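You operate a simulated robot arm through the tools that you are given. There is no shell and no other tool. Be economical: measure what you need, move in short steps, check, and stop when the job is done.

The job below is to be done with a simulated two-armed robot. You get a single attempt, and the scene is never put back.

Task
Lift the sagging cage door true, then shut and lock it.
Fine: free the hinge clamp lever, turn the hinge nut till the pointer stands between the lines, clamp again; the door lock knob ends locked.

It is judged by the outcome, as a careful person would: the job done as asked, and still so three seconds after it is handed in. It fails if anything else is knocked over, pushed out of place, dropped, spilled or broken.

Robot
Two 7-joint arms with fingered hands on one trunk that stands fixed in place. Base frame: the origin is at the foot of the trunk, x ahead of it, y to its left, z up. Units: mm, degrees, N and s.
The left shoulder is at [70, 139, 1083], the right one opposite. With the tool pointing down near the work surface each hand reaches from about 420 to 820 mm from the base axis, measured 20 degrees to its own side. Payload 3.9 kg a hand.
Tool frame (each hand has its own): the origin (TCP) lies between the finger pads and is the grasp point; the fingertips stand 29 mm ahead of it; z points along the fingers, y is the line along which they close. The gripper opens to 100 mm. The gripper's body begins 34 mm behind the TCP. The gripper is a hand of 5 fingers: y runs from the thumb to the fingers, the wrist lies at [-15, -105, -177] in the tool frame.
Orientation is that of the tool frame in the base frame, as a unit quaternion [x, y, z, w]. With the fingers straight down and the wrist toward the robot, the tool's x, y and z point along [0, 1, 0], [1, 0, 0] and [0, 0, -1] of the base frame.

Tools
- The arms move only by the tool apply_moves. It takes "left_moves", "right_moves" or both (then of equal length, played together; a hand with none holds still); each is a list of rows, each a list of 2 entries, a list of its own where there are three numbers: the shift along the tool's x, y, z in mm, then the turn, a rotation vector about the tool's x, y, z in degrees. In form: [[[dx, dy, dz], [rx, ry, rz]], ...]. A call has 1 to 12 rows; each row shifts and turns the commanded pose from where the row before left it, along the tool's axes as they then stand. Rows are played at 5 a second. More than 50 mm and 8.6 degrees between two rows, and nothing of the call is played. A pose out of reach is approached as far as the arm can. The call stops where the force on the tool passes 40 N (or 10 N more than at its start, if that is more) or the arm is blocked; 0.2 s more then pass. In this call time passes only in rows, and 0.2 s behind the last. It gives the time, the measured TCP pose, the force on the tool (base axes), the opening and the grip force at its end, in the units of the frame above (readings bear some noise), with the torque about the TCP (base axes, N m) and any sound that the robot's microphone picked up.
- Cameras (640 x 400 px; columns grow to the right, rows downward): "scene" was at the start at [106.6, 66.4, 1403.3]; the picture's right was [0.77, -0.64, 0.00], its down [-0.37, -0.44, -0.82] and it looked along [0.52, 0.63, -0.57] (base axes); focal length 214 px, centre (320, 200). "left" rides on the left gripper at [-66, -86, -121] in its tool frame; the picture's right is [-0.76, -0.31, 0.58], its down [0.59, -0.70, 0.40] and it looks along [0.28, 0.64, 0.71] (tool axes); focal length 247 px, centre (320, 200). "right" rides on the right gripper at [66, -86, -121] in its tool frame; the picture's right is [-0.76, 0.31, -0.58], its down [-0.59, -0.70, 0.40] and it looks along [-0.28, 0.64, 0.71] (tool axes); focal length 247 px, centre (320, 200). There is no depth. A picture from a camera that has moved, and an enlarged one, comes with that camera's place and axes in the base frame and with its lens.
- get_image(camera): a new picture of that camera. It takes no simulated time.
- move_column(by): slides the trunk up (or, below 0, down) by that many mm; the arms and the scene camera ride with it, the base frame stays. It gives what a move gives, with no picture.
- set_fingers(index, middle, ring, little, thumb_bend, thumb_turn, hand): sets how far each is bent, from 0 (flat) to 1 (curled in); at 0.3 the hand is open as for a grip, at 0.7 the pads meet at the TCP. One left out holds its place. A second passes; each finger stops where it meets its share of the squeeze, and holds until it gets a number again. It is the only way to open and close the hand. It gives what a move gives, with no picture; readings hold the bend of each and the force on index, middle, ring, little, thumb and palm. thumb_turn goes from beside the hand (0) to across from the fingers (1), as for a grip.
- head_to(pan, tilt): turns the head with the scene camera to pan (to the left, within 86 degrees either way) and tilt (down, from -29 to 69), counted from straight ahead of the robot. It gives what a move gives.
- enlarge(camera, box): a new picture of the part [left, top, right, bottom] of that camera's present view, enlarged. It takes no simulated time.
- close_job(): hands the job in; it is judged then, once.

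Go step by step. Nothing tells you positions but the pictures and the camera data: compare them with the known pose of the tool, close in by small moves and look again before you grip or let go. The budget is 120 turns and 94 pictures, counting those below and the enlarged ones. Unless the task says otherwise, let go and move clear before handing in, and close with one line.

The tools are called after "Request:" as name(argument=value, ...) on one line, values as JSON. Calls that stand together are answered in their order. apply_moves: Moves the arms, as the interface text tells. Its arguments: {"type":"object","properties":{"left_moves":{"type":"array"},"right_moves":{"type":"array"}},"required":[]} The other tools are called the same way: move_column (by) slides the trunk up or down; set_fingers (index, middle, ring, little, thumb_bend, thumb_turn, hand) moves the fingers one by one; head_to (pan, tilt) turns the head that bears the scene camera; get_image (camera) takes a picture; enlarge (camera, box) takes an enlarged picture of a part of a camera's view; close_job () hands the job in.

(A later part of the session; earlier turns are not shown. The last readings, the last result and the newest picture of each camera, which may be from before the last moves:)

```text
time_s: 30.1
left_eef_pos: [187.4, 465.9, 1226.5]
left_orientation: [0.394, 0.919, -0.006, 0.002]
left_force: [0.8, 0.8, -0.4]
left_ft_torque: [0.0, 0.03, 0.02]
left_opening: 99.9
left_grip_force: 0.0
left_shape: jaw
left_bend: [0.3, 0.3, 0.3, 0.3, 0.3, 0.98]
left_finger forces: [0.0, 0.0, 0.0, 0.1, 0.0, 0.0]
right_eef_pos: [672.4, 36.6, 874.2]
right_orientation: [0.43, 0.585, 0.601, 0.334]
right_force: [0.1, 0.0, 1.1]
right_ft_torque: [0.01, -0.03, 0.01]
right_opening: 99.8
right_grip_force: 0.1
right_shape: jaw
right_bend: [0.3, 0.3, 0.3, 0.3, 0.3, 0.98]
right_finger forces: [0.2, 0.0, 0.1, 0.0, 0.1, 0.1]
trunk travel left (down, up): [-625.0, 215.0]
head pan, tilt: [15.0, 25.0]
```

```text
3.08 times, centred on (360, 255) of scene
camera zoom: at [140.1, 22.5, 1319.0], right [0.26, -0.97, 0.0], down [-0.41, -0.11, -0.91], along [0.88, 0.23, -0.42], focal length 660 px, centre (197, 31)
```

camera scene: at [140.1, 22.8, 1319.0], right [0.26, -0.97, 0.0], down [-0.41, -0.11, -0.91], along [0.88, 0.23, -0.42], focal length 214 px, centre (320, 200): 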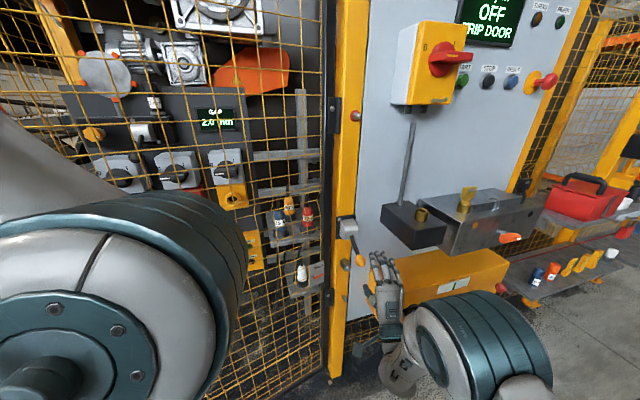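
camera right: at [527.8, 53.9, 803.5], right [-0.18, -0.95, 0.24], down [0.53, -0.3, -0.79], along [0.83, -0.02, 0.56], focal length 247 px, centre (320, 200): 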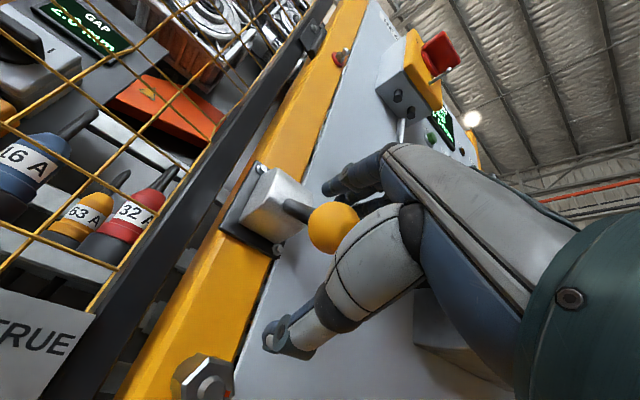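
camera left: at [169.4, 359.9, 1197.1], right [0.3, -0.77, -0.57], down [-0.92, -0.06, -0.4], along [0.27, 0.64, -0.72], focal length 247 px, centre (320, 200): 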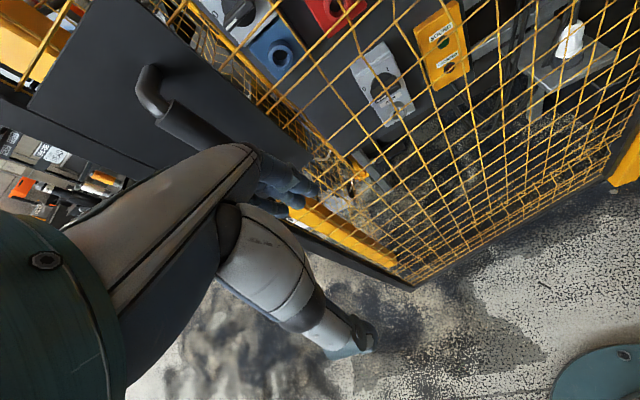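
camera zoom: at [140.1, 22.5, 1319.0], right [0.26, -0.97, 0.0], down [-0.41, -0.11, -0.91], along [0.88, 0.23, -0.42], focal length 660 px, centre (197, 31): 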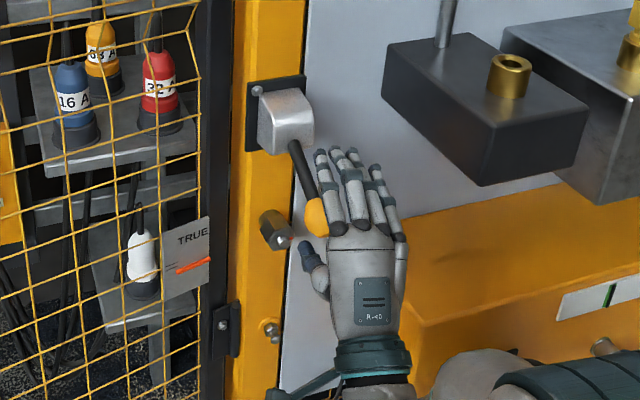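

The ball is right between thumb and index. I close index, middle and thumb on it.

Request:
set_fingers(hand="right", index=0.58, middle=0.58, thumb_bend=0.58)

Request:
get_image(camera="right")

```text
time_s: 31.1
left_eef_pos: [184.6, 465.2, 1226.1]
left_orientation: [0.394, 0.919, -0.004, 0.002]
left_force: [-0.8, 0.2, 0.5]
left_ft_torque: [-0.02, -0.05, 0.01]
left_opening: 99.6
left_grip_force: 0.0
left_shape: jaw
left_bend: [0.3, 0.3, 0.3, 0.3, 0.3, 0.98]
left_finger forces: [0.0, 0.0, 0.1, 0.0, 0.0, 0.1]
right_eef_pos: [671.7, 36.3, 875.8]
right_orientation: [0.43, 0.584, 0.602, 0.334]
right_force: [2.0, -2.1, 8.5]
right_ft_torque: [0.16, -0.11, -0.09]
right_opening: 42.2
right_grip_force: 3.5
right_shape: fingers
right_bend: [0.5, 0.57, 0.3, 0.3, 0.57, 0.98]
right_finger forces: [6.8, 0.0, 0.0, 0.0, 0.0, 0.0]
trunk travel left (down, up): [-625.0, 215.0]
head pan, tilt: [15.0, 25.0]
```

```text
61 pictures are left
camera right: at [527.2, 53.2, 804.9], right [-0.19, -0.95, 0.24], down [0.53, -0.3, -0.79], along [0.83, -0.02, 0.56], focal length 247 px, centre (320, 200)
```

right: 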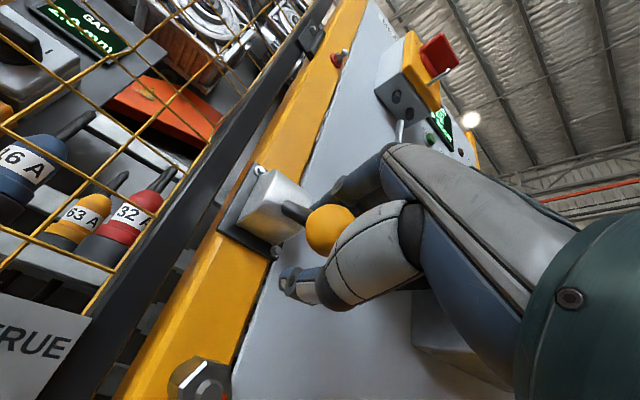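

Index rests on the shaft, thumb is below the ball. I try lifting in small steps and watch the force.

Request:
apply_moves(right_moves=[[[0, 6, 0], [0, 0, 0]], [[0, 6, 0], [0, 0, 0]], [[0, 6, 0], [0, 0, 0]], [[0, 6, 0], [0, 0, 0]], [[0, 6, 0], [0, 0, 0]], [[0, 6, 0], [0, 0, 0]]])

Request:
get_image(camera="right")

```text
time_s: 32.5
left_eef_pos: [185.9, 466.0, 1226.2]
left_orientation: [0.393, 0.919, -0.006, 0.001]
left_force: [0.2, -0.9, 0.0]
left_ft_torque: [-0.01, -0.01, 0.01]
left_opening: 99.9
left_grip_force: 0.0
left_shape: jaw
left_bend: [0.3, 0.3, 0.3, 0.3, 0.3, 0.98]
left_finger forces: [0.0, 0.0, 0.1, 0.1, 0.1, 0.1]
right_eef_pos: [677.4, 32.5, 912.6]
right_orientation: [0.43, 0.583, 0.602, 0.335]
right_force: [-5.4, -2.2, -7.0]
right_ft_torque: [-0.06, -0.03, 0.07]
right_opening: 38.7
right_grip_force: 3.4
right_shape: fingers
right_bend: [0.57, 0.57, 0.3, 0.3, 0.56, 0.98]
right_finger forces: [0.1, 0.0, 0.1, 0.0, 7.1, 0.1]
trunk travel left (down, up): [-625.0, 215.0]
head pan, tilt: [15.0, 25.0]
```

```text
60 pictures are left
camera right: at [532.7, 49.5, 841.3], right [-0.19, -0.95, 0.24], down [0.53, -0.3, -0.79], along [0.83, -0.02, 0.56], focal length 247 px, centre (320, 200)
```

right: 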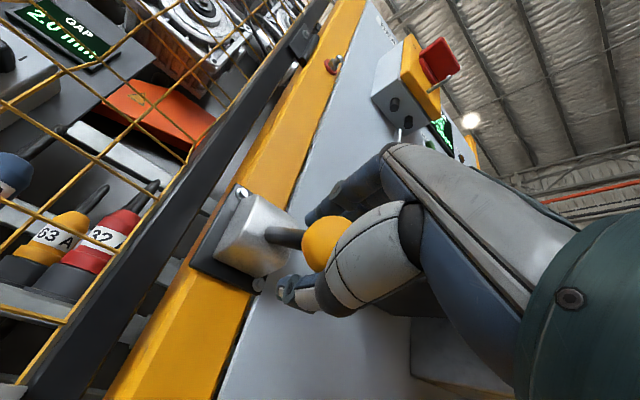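

The lever is swinging up easily (7 N on the thumb). I keep lifting.

Request:
apply_moves(right_moves=[[[0, 7, 0], [0, 0, 0]], [[0, 7, 0], [0, 0, 0]], [[0, 7, 0], [0, 0, 0]], [[0, 7, 0], [0, 0, 0]], [[0, 7, 1], [0, 0, 0]], [[0, 7, 2], [0, 0, 0]], [[0, 7, 3], [0, 0, 0]], [[0, 7, 3], [0, 0, 0]]])

Request:
get_image(camera="right")

```text
time_s: 34.3
left_eef_pos: [185.5, 466.2, 1226.6]
left_orientation: [0.394, 0.919, -0.006, 0.002]
left_force: [0.3, 0.4, 0.1]
left_ft_torque: [0.0, -0.01, 0.03]
left_opening: 100.1
left_grip_force: 0.1
left_shape: jaw
left_bend: [0.3, 0.3, 0.3, 0.3, 0.3, 0.98]
left_finger forces: [0.0, 0.0, 0.0, 0.0, 0.1, 0.0]
right_eef_pos: [690.2, 32.2, 967.2]
right_orientation: [0.429, 0.584, 0.602, 0.334]
right_force: [-0.5, -0.7, -0.9]
right_ft_torque: [-0.02, 0.03, 0.01]
right_opening: 33.5
right_grip_force: 0.2
right_shape: fingers
right_bend: [0.57, 0.57, 0.3, 0.3, 0.57, 0.98]
right_finger forces: [0.0, 0.1, 0.0, 0.1, 1.7, 0.1]
trunk travel left (down, up): [-625.0, 215.0]
head pan, tilt: [15.0, 25.0]
```

```text
59 pictures are left
camera right: at [545.9, 49.0, 896.1], right [-0.18, -0.95, 0.24], down [0.53, -0.3, -0.79], along [0.83, -0.02, 0.56], focal length 247 px, centre (320, 200)
```

right: 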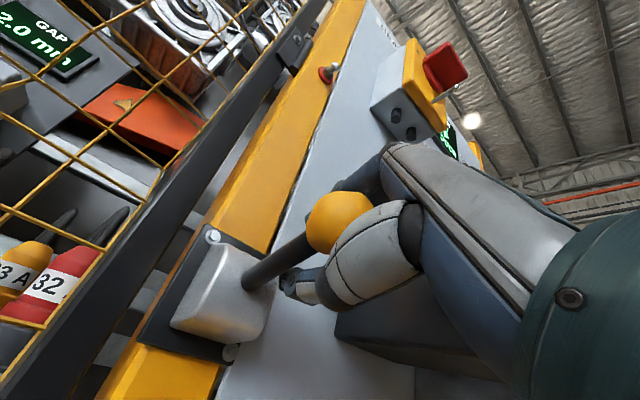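

It moves freely now and is above horizontal. I continue upward to make sure it's fully free.

Request:
apply_moves(right_moves=[[[0, 7, 3], [0, 0, 0]], [[0, 7, 4], [0, 0, 0]], [[0, 7, 5], [0, 0, 0]], [[0, 7, 6], [0, 0, 0]], [[0, 7, 7], [0, 0, 0]], [[0, 6, 7], [0, 0, 0]]])

Request:
get_image(camera="right")

Request:
enlarge(camera="scene", box=[290, 160, 430, 290])

```text
time_s: 35.4
left_eef_pos: [185.0, 465.3, 1226.0]
left_orientation: [0.394, 0.919, -0.007, 0.002]
left_force: [0.8, 0.2, 0.3]
left_ft_torque: [-0.04, 0.05, 0.02]
left_opening: 99.9
left_grip_force: 0.1
left_shape: jaw
left_bend: [0.3, 0.3, 0.3, 0.3, 0.3, 0.98]
left_finger forces: [0.1, 0.0, 0.0, 0.0, 0.0, 0.0]
right_eef_pos: [708.9, 35.9, 985.7]
right_orientation: [0.434, 0.589, 0.597, 0.329]
right_force: [-22.9, -12.1, -8.4]
right_ft_torque: [-0.24, 0.18, 0.45]
right_opening: 34.7
right_grip_force: 12.9
right_shape: fingers
right_bend: [0.57, 0.57, 0.3, 0.3, 0.56, 0.97]
right_finger forces: [0.0, 0.1, 0.0, 0.0, 25.8, 0.0]
trunk travel left (down, up): [-625.0, 215.0]
head pan, tilt: [15.0, 25.0]
stopped in row 5 (right hand): the force on the tool passed its limit at 48 N (the readings are from after the stop); the commanded pose is now the measured one
```

```text
58 pictures are left
camera right: at [562.6, 52.7, 916.8], right [-0.18, -0.95, 0.24], down [0.52, -0.3, -0.8], along [0.84, -0.02, 0.55], focal length 247 px, centre (320, 200)
```

right: 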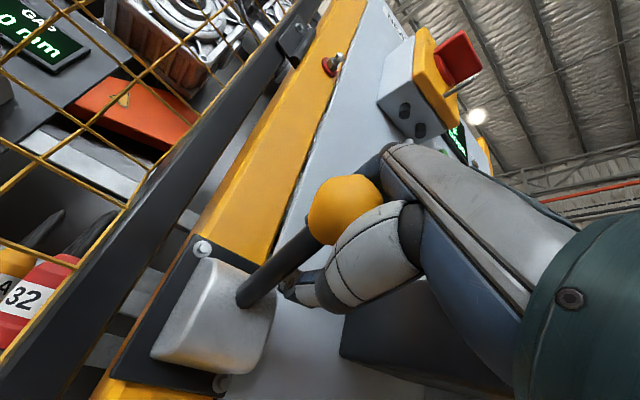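

```text
3.08 times, centred on (360, 225) of scene
camera zoom: at [137.9, 20.9, 1319.2], right [0.26, -0.97, 0.0], down [-0.41, -0.11, -0.91], along [0.88, 0.23, -0.42], focal length 660 px, centre (197, 123)
```

zoom: 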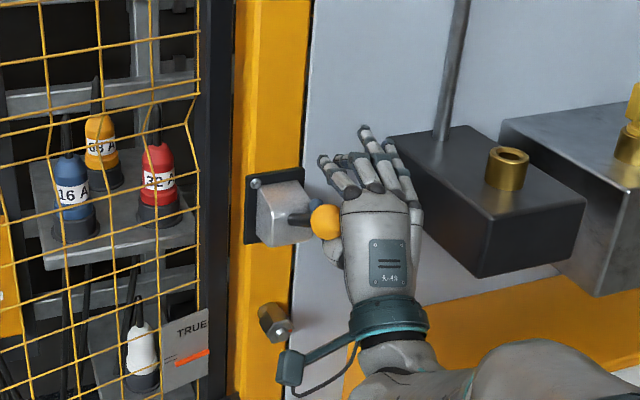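

Force was mostly along the lever (I pushed inward too much). I back off a little and push purely up to see if there is more travel.

Request:
apply_moves(right_moves=[[[0, 0, -6], [0, 0, 0]], [[0, 6, -4], [0, 0, 0]], [[0, 6, 0], [0, 0, 0]], [[0, 6, 0], [0, 0, 0]], [[0, 6, 2], [0, 0, 0]]])

Request:
get_image(camera="right")

```text
time_s: 36.4
left_eef_pos: [188.0, 466.1, 1224.5]
left_orientation: [0.394, 0.919, -0.007, 0.002]
left_force: [-0.7, -0.4, 0.1]
left_ft_torque: [0.02, 0.0, 0.0]
left_opening: 99.7
left_grip_force: 0.1
left_shape: jaw
left_bend: [0.3, 0.3, 0.3, 0.3, 0.3, 0.98]
left_finger forces: [0.0, 0.0, 0.0, 0.0, 0.1, 0.0]
right_eef_pos: [702.8, 33.3, 991.9]
right_orientation: [0.438, 0.597, 0.588, 0.325]
right_force: [-2.7, -4.0, -18.0]
right_ft_torque: [-0.02, -0.8, 0.22]
right_opening: 38.4
right_grip_force: 8.1
right_shape: fingers
right_bend: [0.57, 0.57, 0.3, 0.3, 0.57, 0.98]
right_finger forces: [0.0, 0.1, 0.0, 0.0, 17.0, 0.0]
trunk travel left (down, up): [-625.0, 215.0]
head pan, tilt: [15.0, 25.0]
stopped in row 4 (right hand): the force on the tool passed its limit at 42 N (the readings are from after the stop); the commanded pose is now the measured one
```

```text
56 pictures are left
camera right: at [555.8, 48.5, 924.9], right [-0.17, -0.95, 0.26], down [0.5, -0.31, -0.81], along [0.85, -0.01, 0.53], focal length 247 px, centre (320, 200)
```

right: 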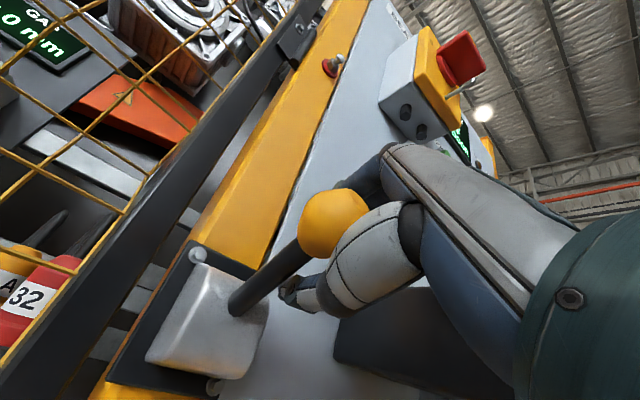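

The lever is at its upper stop. I open the fingers and back straight out, then check that it stays.

Request:
apply_moves(right_moves=[[[0, -5, 0], [0, 0, 0]]])

Request:
set_fingers(hand="right", index=0.3, middle=0.3, thumb_bend=0.3)

Request:
apply_moves(right_moves=[[[0, 0, -30], [0, 0, 0]], [[0, 0, -30], [0, 0, 0]], [[0, 0, -30], [0, 0, 0]], [[0, -20, -10], [0, 0, 0]]])

Request:
get_image(camera="right")

Request:
enlarge(camera="scene", box=[290, 190, 430, 320])

```text
time_s: 36.8
left_eef_pos: [187.7, 467.0, 1226.0]
left_orientation: [0.393, 0.92, -0.006, 0.002]
left_force: [0.7, -0.2, -0.8]
left_ft_torque: [0.02, 0.0, 0.03]
left_opening: 99.9
left_grip_force: 0.1
left_shape: jaw
left_bend: [0.3, 0.3, 0.3, 0.3, 0.3, 0.98]
left_finger forces: [0.1, 0.0, 0.1, 0.1, 0.0, 0.1]
right_eef_pos: [703.6, 34.1, 990.5]
right_orientation: [0.435, 0.594, 0.593, 0.327]
right_force: [-2.3, -3.6, -14.2]
right_ft_torque: [0.03, -0.63, 0.18]
right_opening: 38.1
right_grip_force: 6.2
right_shape: fingers
right_bend: [0.57, 0.57, 0.3, 0.3, 0.57, 0.98]
right_finger forces: [0.1, 0.0, 0.0, 0.0, 12.3, 0.1]
trunk travel left (down, up): [-625.0, 215.0]
head pan, tilt: [15.0, 25.0]
```

```text
time_s: 37.8
left_eef_pos: [185.3, 465.5, 1225.2]
left_orientation: [0.394, 0.919, -0.005, 0.002]
left_force: [-0.1, -0.1, 0.2]
left_ft_torque: [-0.04, 0.01, 0.02]
left_opening: 99.7
left_grip_force: 0.1
left_shape: jaw
left_bend: [0.3, 0.3, 0.3, 0.3, 0.3, 0.98]
left_finger forces: [0.1, 0.1, 0.0, 0.1, 0.0, 0.1]
right_eef_pos: [700.2, 34.6, 992.1]
right_orientation: [0.434, 0.594, 0.593, 0.327]
right_force: [-0.9, -0.5, -0.2]
right_ft_torque: [-0.01, -0.02, 0.06]
right_opening: 98.6
right_grip_force: 0.4
right_shape: fingers
right_bend: [0.3, 0.3, 0.3, 0.3, 0.3, 0.98]
right_finger forces: [0.0, 0.0, 0.0, 0.0, 0.6, 0.0]
trunk travel left (down, up): [-625.0, 215.0]
head pan, tilt: [15.0, 25.0]
```

```text
time_s: 38.6
left_eef_pos: [184.2, 466.8, 1226.5]
left_orientation: [0.394, 0.919, -0.007, 0.003]
left_force: [0.2, 0.2, 0.4]
left_ft_torque: [0.0, 0.0, -0.01]
left_opening: 99.9
left_grip_force: 0.0
left_shape: jaw
left_bend: [0.3, 0.3, 0.3, 0.3, 0.3, 0.98]
left_finger forces: [0.0, 0.0, 0.0, 0.0, 0.0, 0.0]
right_eef_pos: [627.1, -22.4, 904.7]
right_orientation: [0.501, 0.604, 0.553, 0.279]
right_force: [-0.1, 0.0, -0.3]
right_ft_torque: [0.02, 0.0, -0.01]
right_opening: 98.7
right_grip_force: 0.1
right_shape: fingers
right_bend: [0.3, 0.3, 0.3, 0.3, 0.3, 0.98]
right_finger forces: [0.0, 0.0, 0.1, 0.0, 0.1, 0.1]
trunk travel left (down, up): [-625.0, 215.0]
head pan, tilt: [15.0, 25.0]
stopped in row 4 (right hand): the arm was blocked; the commanded pose is now the measured one
```

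```text
55 pictures are left
camera right: at [472.1, 0.4, 864.5], right [-0.17, -0.95, 0.26], down [0.35, -0.3, -0.89], along [0.92, -0.06, 0.38], focal length 247 px, centre (320, 200)
```

right: 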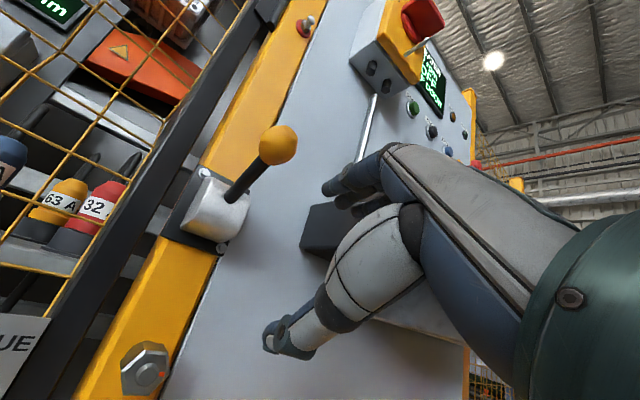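

```text
3.08 times, centred on (360, 255) of scene
camera zoom: at [139.2, 21.8, 1319.1], right [0.26, -0.97, 0.0], down [-0.41, -0.11, -0.91], along [0.88, 0.23, -0.42], focal length 660 px, centre (197, 31)
```

zoom: 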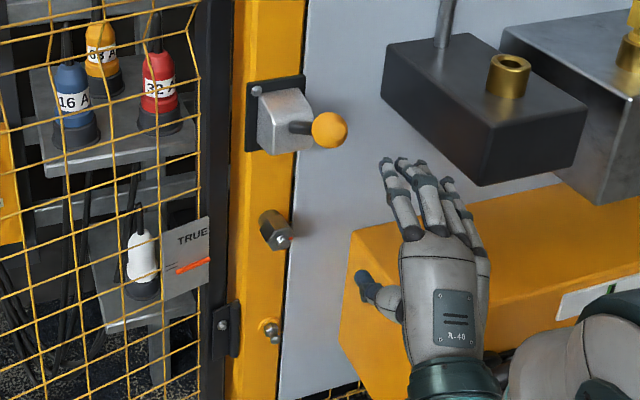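

The lever stays up (clamp free). Nut face ≈(745,84,779). I lower the trunk by 126 mm so the hand sits at nut height in the same arm shape.

Request:
move_column(by=-126)

Request:
apply_moves(right_moves=[[[0, 0, 0], [-6, 3, 1]], [[0, 0, 0], [-6, 3, 1]]])

Request:
get_image(camera="right")

Request:
enlarge(camera="scene", box=[290, 150, 430, 280])

```text
time_s: 40.2
left_eef_pos: [186.2, 466.1, 1100.1]
left_orientation: [0.395, 0.919, -0.006, 0.002]
left_force: [0.9, -0.9, 0.2]
left_ft_torque: [-0.04, -0.01, -0.01]
left_opening: 100.1
left_grip_force: 0.0
left_shape: jaw
left_bend: [0.3, 0.3, 0.3, 0.3, 0.3, 0.98]
left_finger forces: [0.0, 0.1, 0.0, 0.1, 0.1, 0.0]
right_eef_pos: [628.8, -21.6, 779.7]
right_orientation: [0.501, 0.604, 0.554, 0.28]
right_force: [-0.3, -0.5, 0.4]
right_ft_torque: [-0.02, 0.02, 0.03]
right_opening: 98.9
right_grip_force: 0.0
right_shape: fingers
right_bend: [0.3, 0.3, 0.3, 0.3, 0.3, 0.98]
right_finger forces: [0.0, 0.0, 0.0, 0.1, 0.0, 0.0]
trunk travel left (down, up): [-499.0, 341.0]
head pan, tilt: [15.0, 25.0]
```

```text
time_s: 40.8
left_eef_pos: [186.5, 467.1, 1100.0]
left_orientation: [0.394, 0.919, -0.006, 0.002]
left_force: [-0.3, 0.4, 1.1]
left_ft_torque: [0.01, -0.02, 0.0]
left_opening: 99.9
left_grip_force: 0.0
left_shape: jaw
left_bend: [0.3, 0.3, 0.3, 0.3, 0.3, 0.98]
left_finger forces: [0.0, 0.1, 0.0, 0.1, 0.1, 0.0]
right_eef_pos: [627.4, -21.8, 777.8]
right_orientation: [0.449, 0.549, 0.643, 0.291]
right_force: [0.7, 0.2, -0.5]
right_ft_torque: [0.0, 0.0, 0.01]
right_opening: 98.7
right_grip_force: 0.0
right_shape: fingers
right_bend: [0.3, 0.3, 0.3, 0.3, 0.3, 0.98]
right_finger forces: [0.0, 0.0, 0.0, 0.0, 0.0, 0.0]
trunk travel left (down, up): [-499.0, 341.0]
head pan, tilt: [15.0, 25.0]
```

```text
53 pictures are left
camera right: at [481.0, 1.1, 712.4], right [-0.15, -0.98, 0.1], down [0.53, -0.17, -0.83], along [0.84, -0.07, 0.54], focal length 247 px, centre (320, 200)
```

right: 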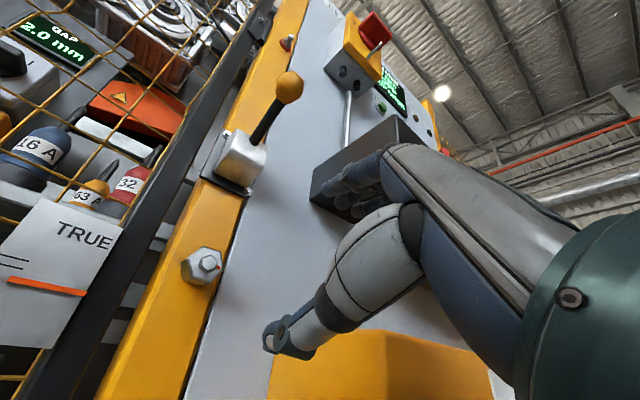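

```text
3.08 times, centred on (360, 215) of scene
camera zoom: at [139.7, 22.6, 1193.0], right [0.26, -0.97, 0.0], down [-0.41, -0.11, -0.91], along [0.88, 0.23, -0.42], focal length 660 px, centre (197, 154)
```

zoom: 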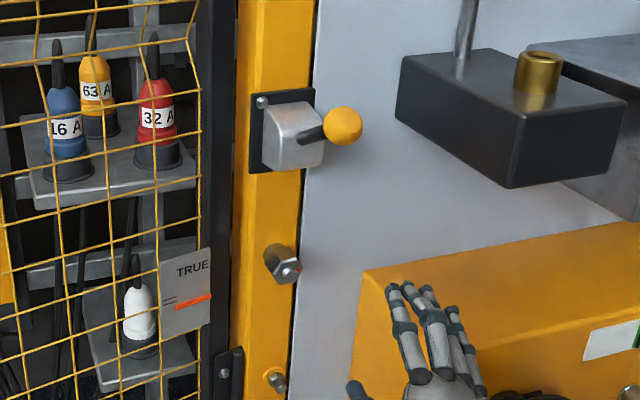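

Nut face ≈(740,80,780). I line up sideways and approach to ~60 mm short, then check.

Request:
apply_moves(right_moves=[[[20, -4, 10], [0, 0, 0]], [[20, -4, 20], [0, 0, 0]], [[0, 0, 25], [0, 0, 0]], [[0, 0, 25], [0, 0, 0]]])

Request:
get_image(camera="right")

Request:
enlarge(camera="scene", box=[290, 150, 430, 280])

```text
time_s: 41.8
left_eef_pos: [186.4, 466.4, 1099.3]
left_orientation: [0.394, 0.919, -0.006, 0.002]
left_force: [0.4, 1.0, 0.0]
left_ft_torque: [-0.02, -0.04, 0.01]
left_opening: 100.0
left_grip_force: 0.0
left_shape: jaw
left_bend: [0.3, 0.3, 0.3, 0.3, 0.3, 0.98]
left_finger forces: [0.1, 0.0, 0.0, 0.0, 0.0, 0.0]
right_eef_pos: [680.3, 55.1, 780.7]
right_orientation: [0.446, 0.551, 0.643, 0.289]
right_force: [0.2, -0.4, -0.4]
right_ft_torque: [0.02, -0.01, 0.0]
right_opening: 98.7
right_grip_force: 0.1
right_shape: fingers
right_bend: [0.3, 0.3, 0.3, 0.3, 0.3, 0.98]
right_finger forces: [0.0, 0.0, 0.1, 0.1, 0.0, 0.0]
trunk travel left (down, up): [-499.0, 341.0]
head pan, tilt: [15.0, 25.0]
```

```text
51 pictures are left
camera right: at [533.7, 75.7, 714.9], right [-0.15, -0.98, 0.11], down [0.53, -0.17, -0.83], along [0.84, -0.07, 0.54], focal length 247 px, centre (320, 200)
```

right: 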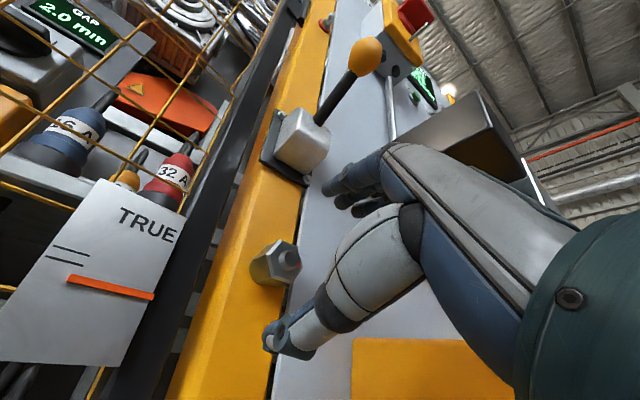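

```text
3.08 times, centred on (360, 215) of scene
camera zoom: at [139.7, 22.5, 1193.0], right [0.26, -0.97, 0.0], down [-0.41, -0.11, -0.91], along [0.88, 0.23, -0.42], focal length 660 px, centre (197, 154)
```

zoom: 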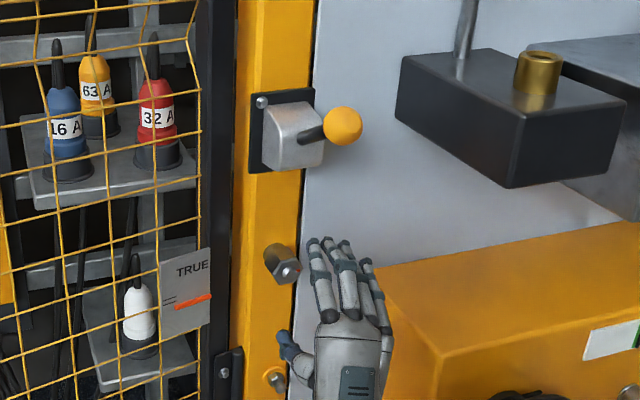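

Aligned with the nut axis. I advance onto the nut and close thumb, index and middle on it.

Request:
apply_moves(right_moves=[[[0, 0, 18], [0, 0, 0]], [[0, 0, 18], [0, 0, 0]], [[0, 0, 16], [0, 0, 0]]])

Request:
set_fingers(hand="right", index=0.65, middle=0.65, thumb_bend=0.65)

Request:
get_image(camera="right")

Request:
enlarge(camera="scene", box=[300, 180, 400, 280])

```text
time_s: 42.6
left_eef_pos: [185.9, 465.5, 1099.0]
left_orientation: [0.393, 0.919, -0.006, 0.001]
left_force: [0.7, 0.0, -0.5]
left_ft_torque: [0.01, -0.04, -0.04]
left_opening: 99.7
left_grip_force: 0.1
left_shape: jaw
left_bend: [0.3, 0.3, 0.3, 0.3, 0.3, 0.98]
left_finger forces: [0.0, 0.0, 0.1, 0.1, 0.1, 0.0]
right_eef_pos: [726.8, 77.5, 779.9]
right_orientation: [0.447, 0.551, 0.644, 0.288]
right_force: [-0.1, -0.5, -0.7]
right_ft_torque: [-0.02, -0.03, 0.02]
right_opening: 98.6
right_grip_force: 0.0
right_shape: fingers
right_bend: [0.3, 0.3, 0.3, 0.3, 0.3, 0.98]
right_finger forces: [0.0, 0.0, 0.0, 0.0, 0.0, 0.0]
trunk travel left (down, up): [-499.0, 341.0]
head pan, tilt: [15.0, 25.0]
```

```text
time_s: 43.6
left_eef_pos: [185.2, 466.5, 1099.4]
left_orientation: [0.395, 0.919, -0.006, 0.002]
left_force: [1.0, -0.1, 0.2]
left_ft_torque: [0.05, -0.05, -0.01]
left_opening: 100.0
left_grip_force: 0.1
left_shape: jaw
left_bend: [0.3, 0.3, 0.3, 0.3, 0.3, 0.98]
left_finger forces: [0.0, 0.1, 0.0, 0.0, 0.0, 0.1]
right_eef_pos: [726.1, 77.9, 781.1]
right_orientation: [0.446, 0.551, 0.644, 0.288]
right_force: [1.0, -1.2, 1.9]
right_ft_torque: [-0.01, -0.01, -0.04]
right_opening: 28.6
right_grip_force: 5.0
right_shape: fingers
right_bend: [0.6, 0.63, 0.3, 0.3, 0.61, 0.98]
right_finger forces: [5.2, 1.3, 0.0, 0.0, 4.7, 0.0]
trunk travel left (down, up): [-499.0, 341.0]
head pan, tilt: [15.0, 25.0]
```

```text
49 pictures are left
camera right: at [579.3, 98.1, 714.1], right [-0.15, -0.98, 0.1], down [0.53, -0.17, -0.83], along [0.84, -0.07, 0.54], focal length 247 px, centre (320, 200)
```

right: 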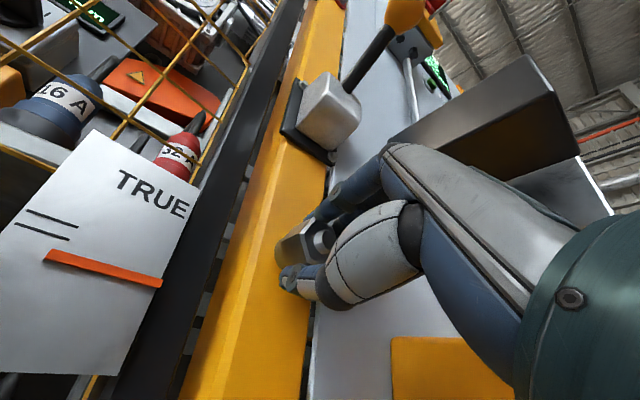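

```text
4.00 times, centred on (350, 230) of scene
camera zoom: at [139.4, 22.3, 1193.1], right [0.26, -0.97, 0.0], down [-0.41, -0.11, -0.91], along [0.88, 0.23, -0.42], focal length 858 px, centre (200, 80)
```

zoom: 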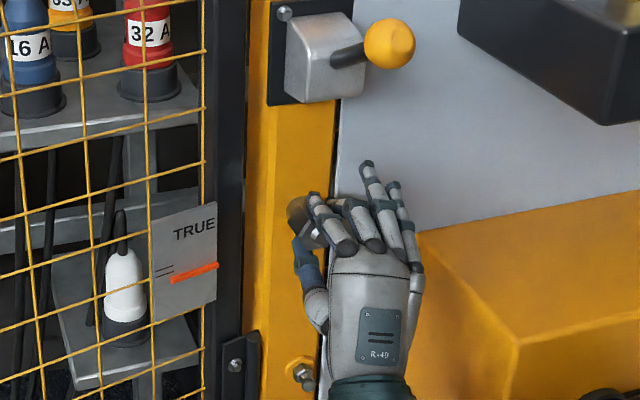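

The nut is gripped. I squeeze tighter and try a counter-clockwise turn of 24°, then read the pointer.

Request:
set_fingers(hand="right", index=0.75, middle=0.75, thumb_bend=0.75)

Request:
apply_moves(right_moves=[[[0, 0, 0], [0, 0, -6]], [[0, 0, 0], [0, 0, -6]], [[0, 0, 0], [0, 0, -6]], [[0, 0, 0], [0, 0, -6]]])

Request:
get_image(camera="right")

Request:
enlarge(camera="scene", box=[300, 180, 400, 280])

```text
time_s: 44.6
left_eef_pos: [186.6, 467.5, 1099.6]
left_orientation: [0.394, 0.919, -0.005, 0.001]
left_force: [-0.8, -0.2, -0.8]
left_ft_torque: [-0.01, 0.0, -0.02]
left_opening: 100.0
left_grip_force: 0.0
left_shape: jaw
left_bend: [0.3, 0.3, 0.3, 0.3, 0.3, 0.98]
left_finger forces: [0.0, 0.1, 0.1, 0.0, 0.0, 0.0]
right_eef_pos: [726.1, 76.0, 781.0]
right_orientation: [0.447, 0.55, 0.644, 0.289]
right_force: [5.7, -2.3, 2.9]
right_ft_torque: [0.01, 0.03, -0.09]
right_opening: 27.2
right_grip_force: 14.8
right_shape: fingers
right_bend: [0.6, 0.65, 0.3, 0.3, 0.63, 0.97]
right_finger forces: [10.0, 7.4, 0.0, 0.1, 12.7, 0.1]
trunk travel left (down, up): [-499.0, 341.0]
head pan, tilt: [15.0, 25.0]
```

```text
time_s: 45.6
left_eef_pos: [186.2, 464.9, 1098.8]
left_orientation: [0.394, 0.919, -0.005, 0.001]
left_force: [0.2, 0.8, -0.6]
left_ft_torque: [0.01, 0.01, -0.02]
left_opening: 100.1
left_grip_force: 0.1
left_shape: jaw
left_bend: [0.3, 0.3, 0.3, 0.3, 0.3, 0.98]
left_finger forces: [0.0, 0.0, 0.0, 0.1, 0.0, 0.1]
right_eef_pos: [725.9, 76.1, 780.9]
right_orientation: [0.323, 0.63, 0.569, 0.418]
right_force: [9.0, -8.1, 7.5]
right_ft_torque: [0.24, -0.13, -0.23]
right_opening: 26.7
right_grip_force: 16.2
right_shape: fingers
right_bend: [0.59, 0.65, 0.3, 0.3, 0.65, 0.95]
right_finger forces: [10.9, 9.9, 0.0, 0.0, 11.4, 0.0]
trunk travel left (down, up): [-499.0, 341.0]
head pan, tilt: [15.0, 25.0]
```

```text
47 pictures are left
camera right: at [595.2, 66.7, 685.8], right [-0.2, -0.88, 0.42], down [0.67, -0.44, -0.6], along [0.72, 0.16, 0.68], focal length 247 px, centre (320, 200)
```

right: 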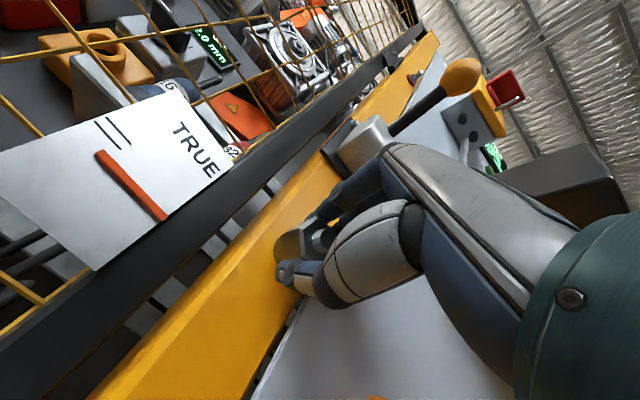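

```text
4.00 times, centred on (350, 230) of scene
camera zoom: at [139.4, 21.1, 1193.1], right [0.26, -0.97, 0.0], down [-0.41, -0.11, -0.91], along [0.88, 0.23, -0.42], focal length 858 px, centre (200, 80)
```

zoom: 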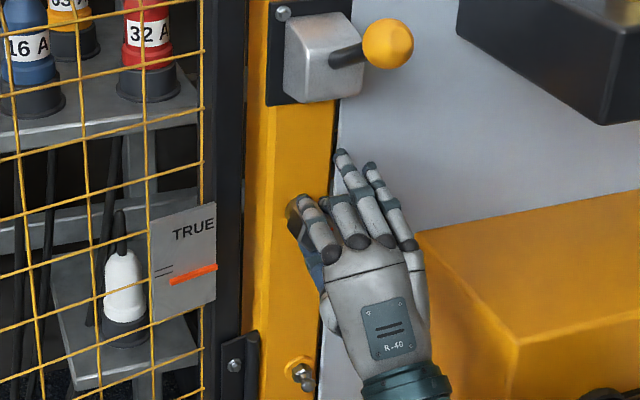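

The roll works. To measure the pointer's shift accurately I zoom on the plate, turn another 30°, and zoom again.

Request:
enlarge(camera="right", box=[60, 90, 200, 240])

Request:
apply_moves(right_moves=[[[0, 0, 0], [0, 0, -6]], [[0, 0, 0], [0, 0, -6]], [[0, 0, 0], [0, 0, -6]], [[0, 0, 0], [0, 0, -6]], [[0, 0, 0], [0, 0, -6]]])

Request:
get_image(camera="right")

Request:
enlarge(camera="scene", box=[300, 210, 370, 280])

```text
2.67 times, centred on (130, 165) of right
camera zoom: at [595.2, 66.7, 685.8], right [-0.2, -0.88, 0.42], down [0.67, -0.44, -0.6], along [0.72, 0.16, 0.68], focal length 659 px, centre (827, 293)
```

zoom: 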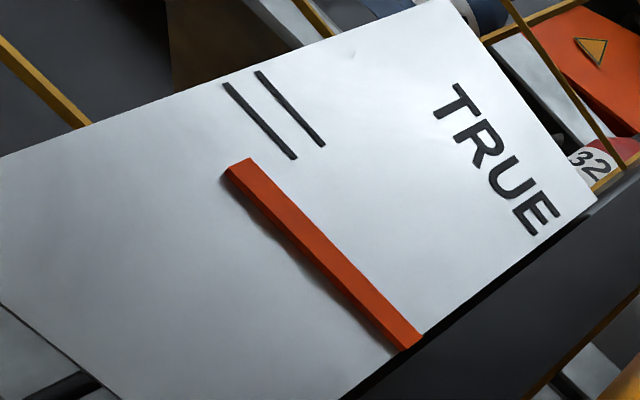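

```text
time_s: 46.8
left_eef_pos: [184.5, 465.1, 1101.1]
left_orientation: [0.394, 0.919, -0.005, 0.002]
left_force: [-0.5, 0.3, 0.1]
left_ft_torque: [-0.01, 0.03, -0.01]
left_opening: 100.1
left_grip_force: 0.1
left_shape: jaw
left_bend: [0.3, 0.3, 0.3, 0.3, 0.3, 0.98]
left_finger forces: [0.0, 0.1, 0.0, 0.1, 0.0, 0.0]
right_eef_pos: [725.6, 76.3, 782.8]
right_orientation: [0.148, 0.692, 0.443, 0.55]
right_force: [6.7, -5.5, 16.1]
right_ft_torque: [0.4, -0.4, -0.09]
right_opening: 26.7
right_grip_force: 17.4
right_shape: fingers
right_bend: [0.59, 0.65, 0.3, 0.3, 0.65, 0.96]
right_finger forces: [10.7, 13.6, 0.0, 0.0, 11.1, 0.0]
trunk travel left (down, up): [-499.0, 341.0]
head pan, tilt: [15.0, 25.0]
```

```text
44 pictures are left
camera right: at [618.9, 19.1, 674.1], right [-0.34, -0.61, 0.72], down [0.76, -0.62, -0.17], along [0.55, 0.49, 0.68], focal length 247 px, centre (320, 200)
```

right: 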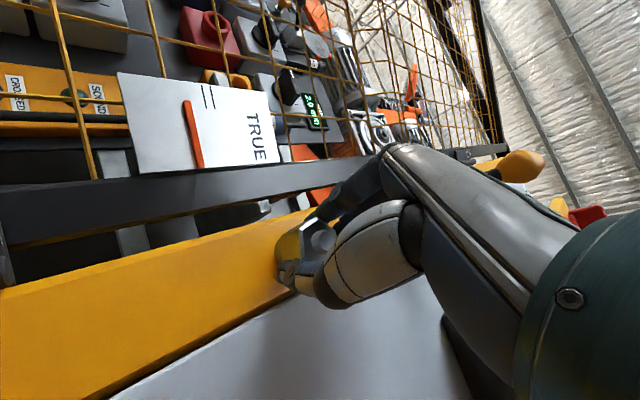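

```text
5.71 times, centred on (335, 245) of scene
camera zoom: at [137.8, 21.2, 1193.4], right [0.26, -0.97, 0.0], down [-0.41, -0.11, -0.91], along [0.88, 0.24, -0.42], focal length 1226 px, centre (234, -57)
```

zoom: 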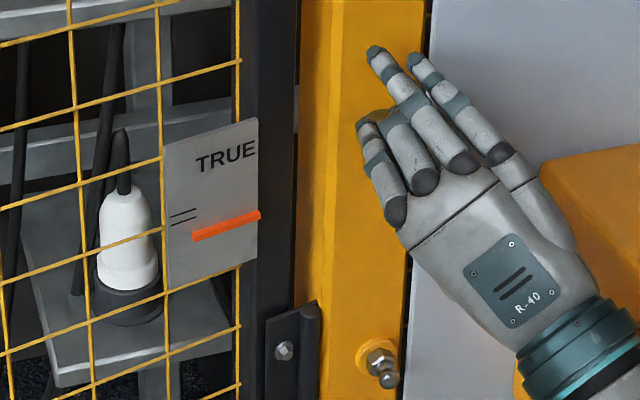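

Counter-clockwise lowers the pointer (gap growing), so clockwise raises it. I turn clockwise 80° holding the nut.

Request:
apply_moves(right_moves=[[[0, 0, 0], [0, 0, 8]], [[0, 0, 0], [0, 0, 8]], [[0, 0, 0], [0, 0, 8]], [[0, 0, 0], [0, 0, 8]], [[0, 0, 0], [0, 0, 8]], [[0, 0, 0], [0, 0, 8]], [[0, 0, 0], [0, 0, 8]], [[0, 0, 0], [0, 0, 8]], [[0, 0, 0], [0, 0, 8]], [[0, 0, 0], [0, 0, 8]]])

Request:
get_image(camera="right")

Request:
enlarge(camera="scene", box=[300, 210, 370, 280])

```text
time_s: 49.0
left_eef_pos: [185.9, 466.6, 1099.0]
left_orientation: [0.394, 0.919, -0.005, 0.001]
left_force: [0.3, -0.3, 0.1]
left_ft_torque: [0.0, 0.02, -0.02]
left_opening: 100.0
left_grip_force: 0.1
left_shape: jaw
left_bend: [0.3, 0.3, 0.3, 0.3, 0.3, 0.98]
left_finger forces: [0.0, 0.1, 0.1, 0.0, 0.0, 0.0]
right_eef_pos: [727.0, 76.5, 777.7]
right_orientation: [0.56, 0.437, 0.691, 0.136]
right_force: [1.5, -1.6, -0.1]
right_ft_torque: [-0.23, 0.15, 0.09]
right_opening: 27.6
right_grip_force: 15.8
right_shape: fingers
right_bend: [0.59, 0.64, 0.3, 0.3, 0.64, 0.98]
right_finger forces: [9.3, 7.7, 0.0, 0.0, 14.9, 0.0]
trunk travel left (down, up): [-499.0, 341.0]
head pan, tilt: [15.0, 25.0]
```

```text
42 pictures are left
camera right: at [570.5, 117.0, 757.4], right [-0.17, -0.95, -0.26], down [0.34, 0.19, -0.92], along [0.92, -0.24, 0.29], focal length 247 px, centre (320, 200)
```

right: 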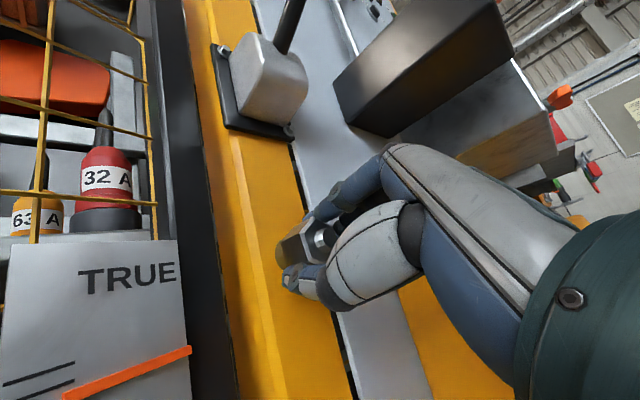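

```text
5.71 times, centred on (335, 245) of scene
camera zoom: at [139.8, 22.2, 1192.9], right [0.26, -0.97, 0.0], down [-0.41, -0.11, -0.91], along [0.88, 0.23, -0.42], focal length 1226 px, centre (234, -57)
```

zoom: 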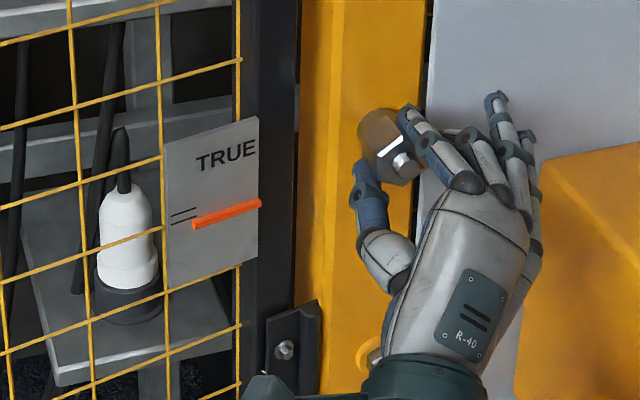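

80° clockwise raised the pointer by ~1.4 line spacings; it needs roughly 65-80° more. I release, roll back 72°, and re-grip.

Request:
set_fingers(hand="right", index=0.4, middle=0.4, thumb_bend=0.4)

Request:
apply_moves(right_moves=[[[0, 0, 0], [0, 0, -8]], [[0, 0, 0], [0, 0, -8]], [[0, 0, 0], [0, 0, -8]], [[0, 0, 0], [0, 0, -8]], [[0, 0, 0], [0, 0, -8]], [[0, 0, 0], [0, 0, -8]], [[0, 0, 0], [0, 0, -8]], [[0, 0, 0], [0, 0, -8]], [[0, 0, 0], [0, 0, -8]]])

Request:
set_fingers(hand="right", index=0.75, middle=0.75, thumb_bend=0.75)

Request:
enlarge(camera="scene", box=[300, 210, 370, 280])

```text
time_s: 50.0
left_eef_pos: [186.1, 467.4, 1098.9]
left_orientation: [0.394, 0.919, -0.006, 0.003]
left_force: [-0.2, -0.3, -0.6]
left_ft_torque: [0.0, 0.01, 0.02]
left_opening: 99.9
left_grip_force: 0.0
left_shape: jaw
left_bend: [0.3, 0.3, 0.3, 0.3, 0.3, 0.98]
left_finger forces: [0.1, 0.0, 0.0, 0.0, 0.1, 0.1]
right_eef_pos: [725.8, 77.1, 780.1]
right_orientation: [0.559, 0.437, 0.692, 0.137]
right_force: [-0.3, -0.4, 0.4]
right_ft_torque: [-0.04, -0.03, 0.03]
right_opening: 74.2
right_grip_force: 0.1
right_shape: fingers
right_bend: [0.4, 0.4, 0.3, 0.3, 0.4, 0.98]
right_finger forces: [0.1, 0.0, 0.0, 0.0, 0.1, 0.0]
trunk travel left (down, up): [-499.0, 341.0]
head pan, tilt: [15.0, 25.0]
```

```text
time_s: 52.0
left_eef_pos: [186.2, 466.8, 1100.5]
left_orientation: [0.394, 0.919, -0.006, 0.002]
left_force: [-0.1, 0.6, 0.7]
left_ft_torque: [0.0, 0.02, -0.01]
left_opening: 100.0
left_grip_force: 0.0
left_shape: jaw
left_bend: [0.3, 0.3, 0.3, 0.3, 0.3, 0.98]
left_finger forces: [0.0, 0.0, 0.0, 0.1, 0.0, 0.1]
right_eef_pos: [726.3, 77.6, 780.7]
right_orientation: [0.195, 0.682, 0.478, 0.518]
right_force: [-0.5, -0.4, 0.0]
right_ft_torque: [0.01, 0.01, -0.01]
right_opening: 74.5
right_grip_force: 0.2
right_shape: fingers
right_bend: [0.4, 0.4, 0.3, 0.3, 0.4, 0.98]
right_finger forces: [0.0, 0.0, 0.1, 0.0, 0.0, 0.0]
trunk travel left (down, up): [-499.0, 341.0]
head pan, tilt: [15.0, 25.0]
```

```text
time_s: 53.0
left_eef_pos: [185.3, 467.8, 1099.6]
left_orientation: [0.394, 0.919, -0.006, 0.003]
left_force: [-0.7, -0.3, 0.3]
left_ft_torque: [0.03, 0.0, 0.01]
left_opening: 99.7
left_grip_force: 0.1
left_shape: jaw
left_bend: [0.3, 0.3, 0.3, 0.3, 0.3, 0.98]
left_finger forces: [0.1, 0.1, 0.0, 0.1, 0.0, 0.1]
right_eef_pos: [725.4, 77.4, 781.3]
right_orientation: [0.196, 0.681, 0.48, 0.518]
right_force: [5.4, 1.7, 8.4]
right_ft_torque: [0.05, -0.14, -0.06]
right_opening: 26.9
right_grip_force: 15.2
right_shape: fingers
right_bend: [0.59, 0.64, 0.3, 0.3, 0.64, 0.97]
right_finger forces: [10.3, 8.2, 0.0, 0.1, 11.9, 0.0]
trunk travel left (down, up): [-499.0, 341.0]
head pan, tilt: [15.0, 25.0]
```

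```text
5.71 times, centred on (335, 245) of scene
camera zoom: at [138.8, 22.5, 1193.2], right [0.26, -0.97, 0.0], down [-0.41, -0.11, -0.91], along [0.88, 0.23, -0.42], focal length 1226 px, centre (234, -57)
```

zoom: 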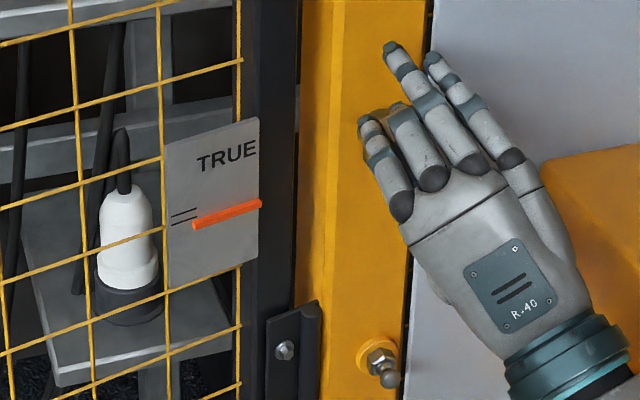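

The pointer held its place. Gripped again; I turn clockwise 64°.

Request:
apply_moves(right_moves=[[[0, 0, 0], [0, 0, 8]], [[0, 0, 0], [0, 0, 8]], [[0, 0, 0], [0, 0, 8]], [[0, 0, 0], [0, 0, 8]], [[0, 0, 0], [0, 0, 8]], [[0, 0, 0], [0, 0, 8]], [[0, 0, 0], [0, 0, 8]], [[0, 0, 0], [0, 0, 8]]])

Request:
enlarge(camera="scene", box=[315, 225, 355, 265])

Request:
enlarge(camera="right", box=[0, 200, 240, 400])

```text
time_s: 54.8
left_eef_pos: [186.1, 467.6, 1098.7]
left_orientation: [0.394, 0.919, -0.006, 0.002]
left_force: [-0.2, -0.4, 0.4]
left_ft_torque: [-0.01, 0.0, 0.04]
left_opening: 99.8
left_grip_force: 0.0
left_shape: jaw
left_bend: [0.3, 0.3, 0.3, 0.3, 0.3, 0.98]
left_finger forces: [0.1, 0.1, 0.0, 0.1, 0.0, 0.0]
right_eef_pos: [726.8, 79.2, 778.3]
right_orientation: [0.528, 0.474, 0.68, 0.183]
right_force: [1.6, 0.9, 0.7]
right_ft_torque: [-0.27, 0.22, 0.15]
right_opening: 26.8
right_grip_force: 14.9
right_shape: fingers
right_bend: [0.59, 0.64, 0.3, 0.3, 0.64, 0.98]
right_finger forces: [9.0, 6.3, 0.0, 0.0, 14.8, 0.0]
trunk travel left (down, up): [-499.0, 341.0]
head pan, tilt: [15.0, 25.0]
```

```text
10.00 times, centred on (335, 245) of scene
camera zoom: at [139.8, 22.7, 1192.9], right [0.26, -0.97, 0.0], down [-0.41, -0.11, -0.91], along [0.88, 0.23, -0.42], focal length 2145 px, centre (170, -250)
```

zoom: 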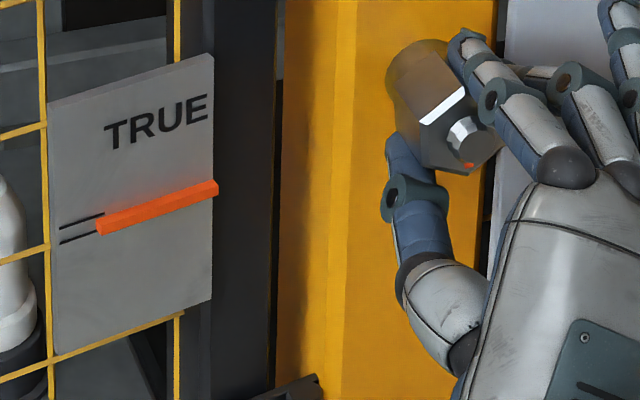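

```text
2.00 times, centred on (120, 300) of right
camera zoom: at [572.3, 113.6, 743.1], right [-0.15, -0.98, -0.15], down [0.4, 0.08, -0.91], along [0.9, -0.2, 0.38], focal length 494 px, centre (720, 0)
```

zoom: 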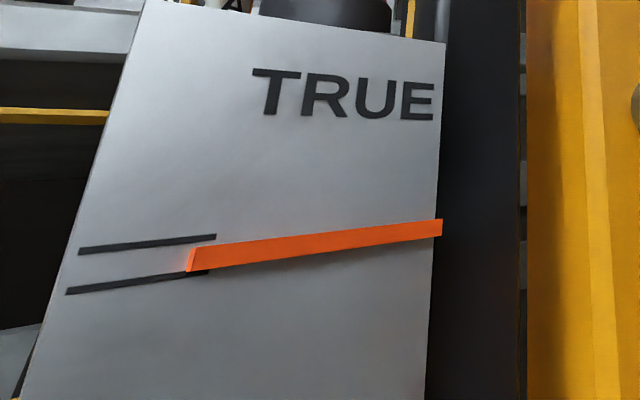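

The pointer tip now sits between the two lines, very slightly low of centre. I add 5° and release the nut.

Request:
apply_moves(right_moves=[[[0, 0, 0], [0, 0, 5]]])

Request:
set_fingers(hand="right", index=0.3, middle=0.3, thumb_bend=0.3)

Request:
enlarge(camera="right", box=[0, 200, 240, 400])

```text
time_s: 55.2
left_eef_pos: [186.4, 466.8, 1099.2]
left_orientation: [0.394, 0.919, -0.007, 0.002]
left_force: [1.0, -0.4, 0.0]
left_ft_torque: [0.02, -0.02, -0.01]
left_opening: 99.9
left_grip_force: 0.0
left_shape: jaw
left_bend: [0.3, 0.3, 0.3, 0.3, 0.3, 0.98]
left_finger forces: [0.0, 0.0, 0.0, 0.1, 0.0, 0.0]
right_eef_pos: [727.1, 77.9, 779.4]
right_orientation: [0.548, 0.451, 0.688, 0.154]
right_force: [2.0, 1.0, -0.4]
right_ft_torque: [-0.25, 0.23, 0.21]
right_opening: 26.8
right_grip_force: 15.5
right_shape: fingers
right_bend: [0.59, 0.64, 0.3, 0.3, 0.64, 0.98]
right_finger forces: [8.7, 6.5, 0.0, 0.0, 15.4, 0.0]
trunk travel left (down, up): [-499.0, 341.0]
head pan, tilt: [15.0, 25.0]
```

```text
time_s: 56.2
left_eef_pos: [185.7, 465.3, 1099.5]
left_orientation: [0.393, 0.919, -0.006, 0.003]
left_force: [-0.2, 0.3, 0.4]
left_ft_torque: [0.0, 0.01, -0.06]
left_opening: 99.7
left_grip_force: 0.1
left_shape: jaw
left_bend: [0.3, 0.3, 0.3, 0.3, 0.3, 0.98]
left_finger forces: [0.0, 0.0, 0.1, 0.0, 0.0, 0.0]
right_eef_pos: [727.0, 78.4, 778.9]
right_orientation: [0.549, 0.45, 0.687, 0.155]
right_force: [0.8, 0.1, 0.1]
right_ft_torque: [0.01, 0.0, 0.02]
right_opening: 98.3
right_grip_force: 0.0
right_shape: fingers
right_bend: [0.3, 0.3, 0.3, 0.3, 0.3, 0.98]
right_finger forces: [0.1, 0.1, 0.0, 0.1, 0.1, 0.0]
trunk travel left (down, up): [-499.0, 341.0]
head pan, tilt: [15.0, 25.0]
```

```text
2.00 times, centred on (120, 300) of right
camera zoom: at [571.2, 115.9, 752.5], right [-0.16, -0.96, -0.22], down [0.37, 0.15, -0.92], along [0.92, -0.23, 0.33], focal length 494 px, centre (720, 0)
```

zoom: 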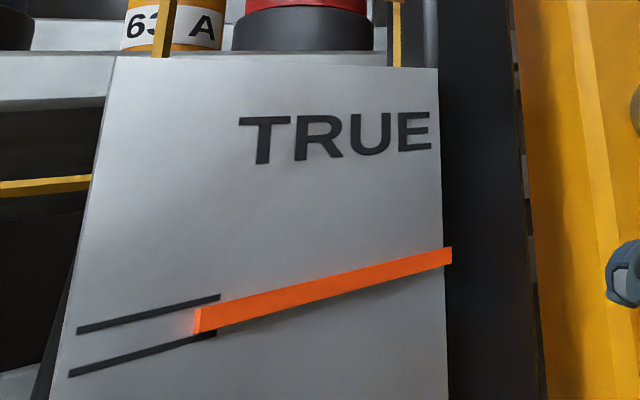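

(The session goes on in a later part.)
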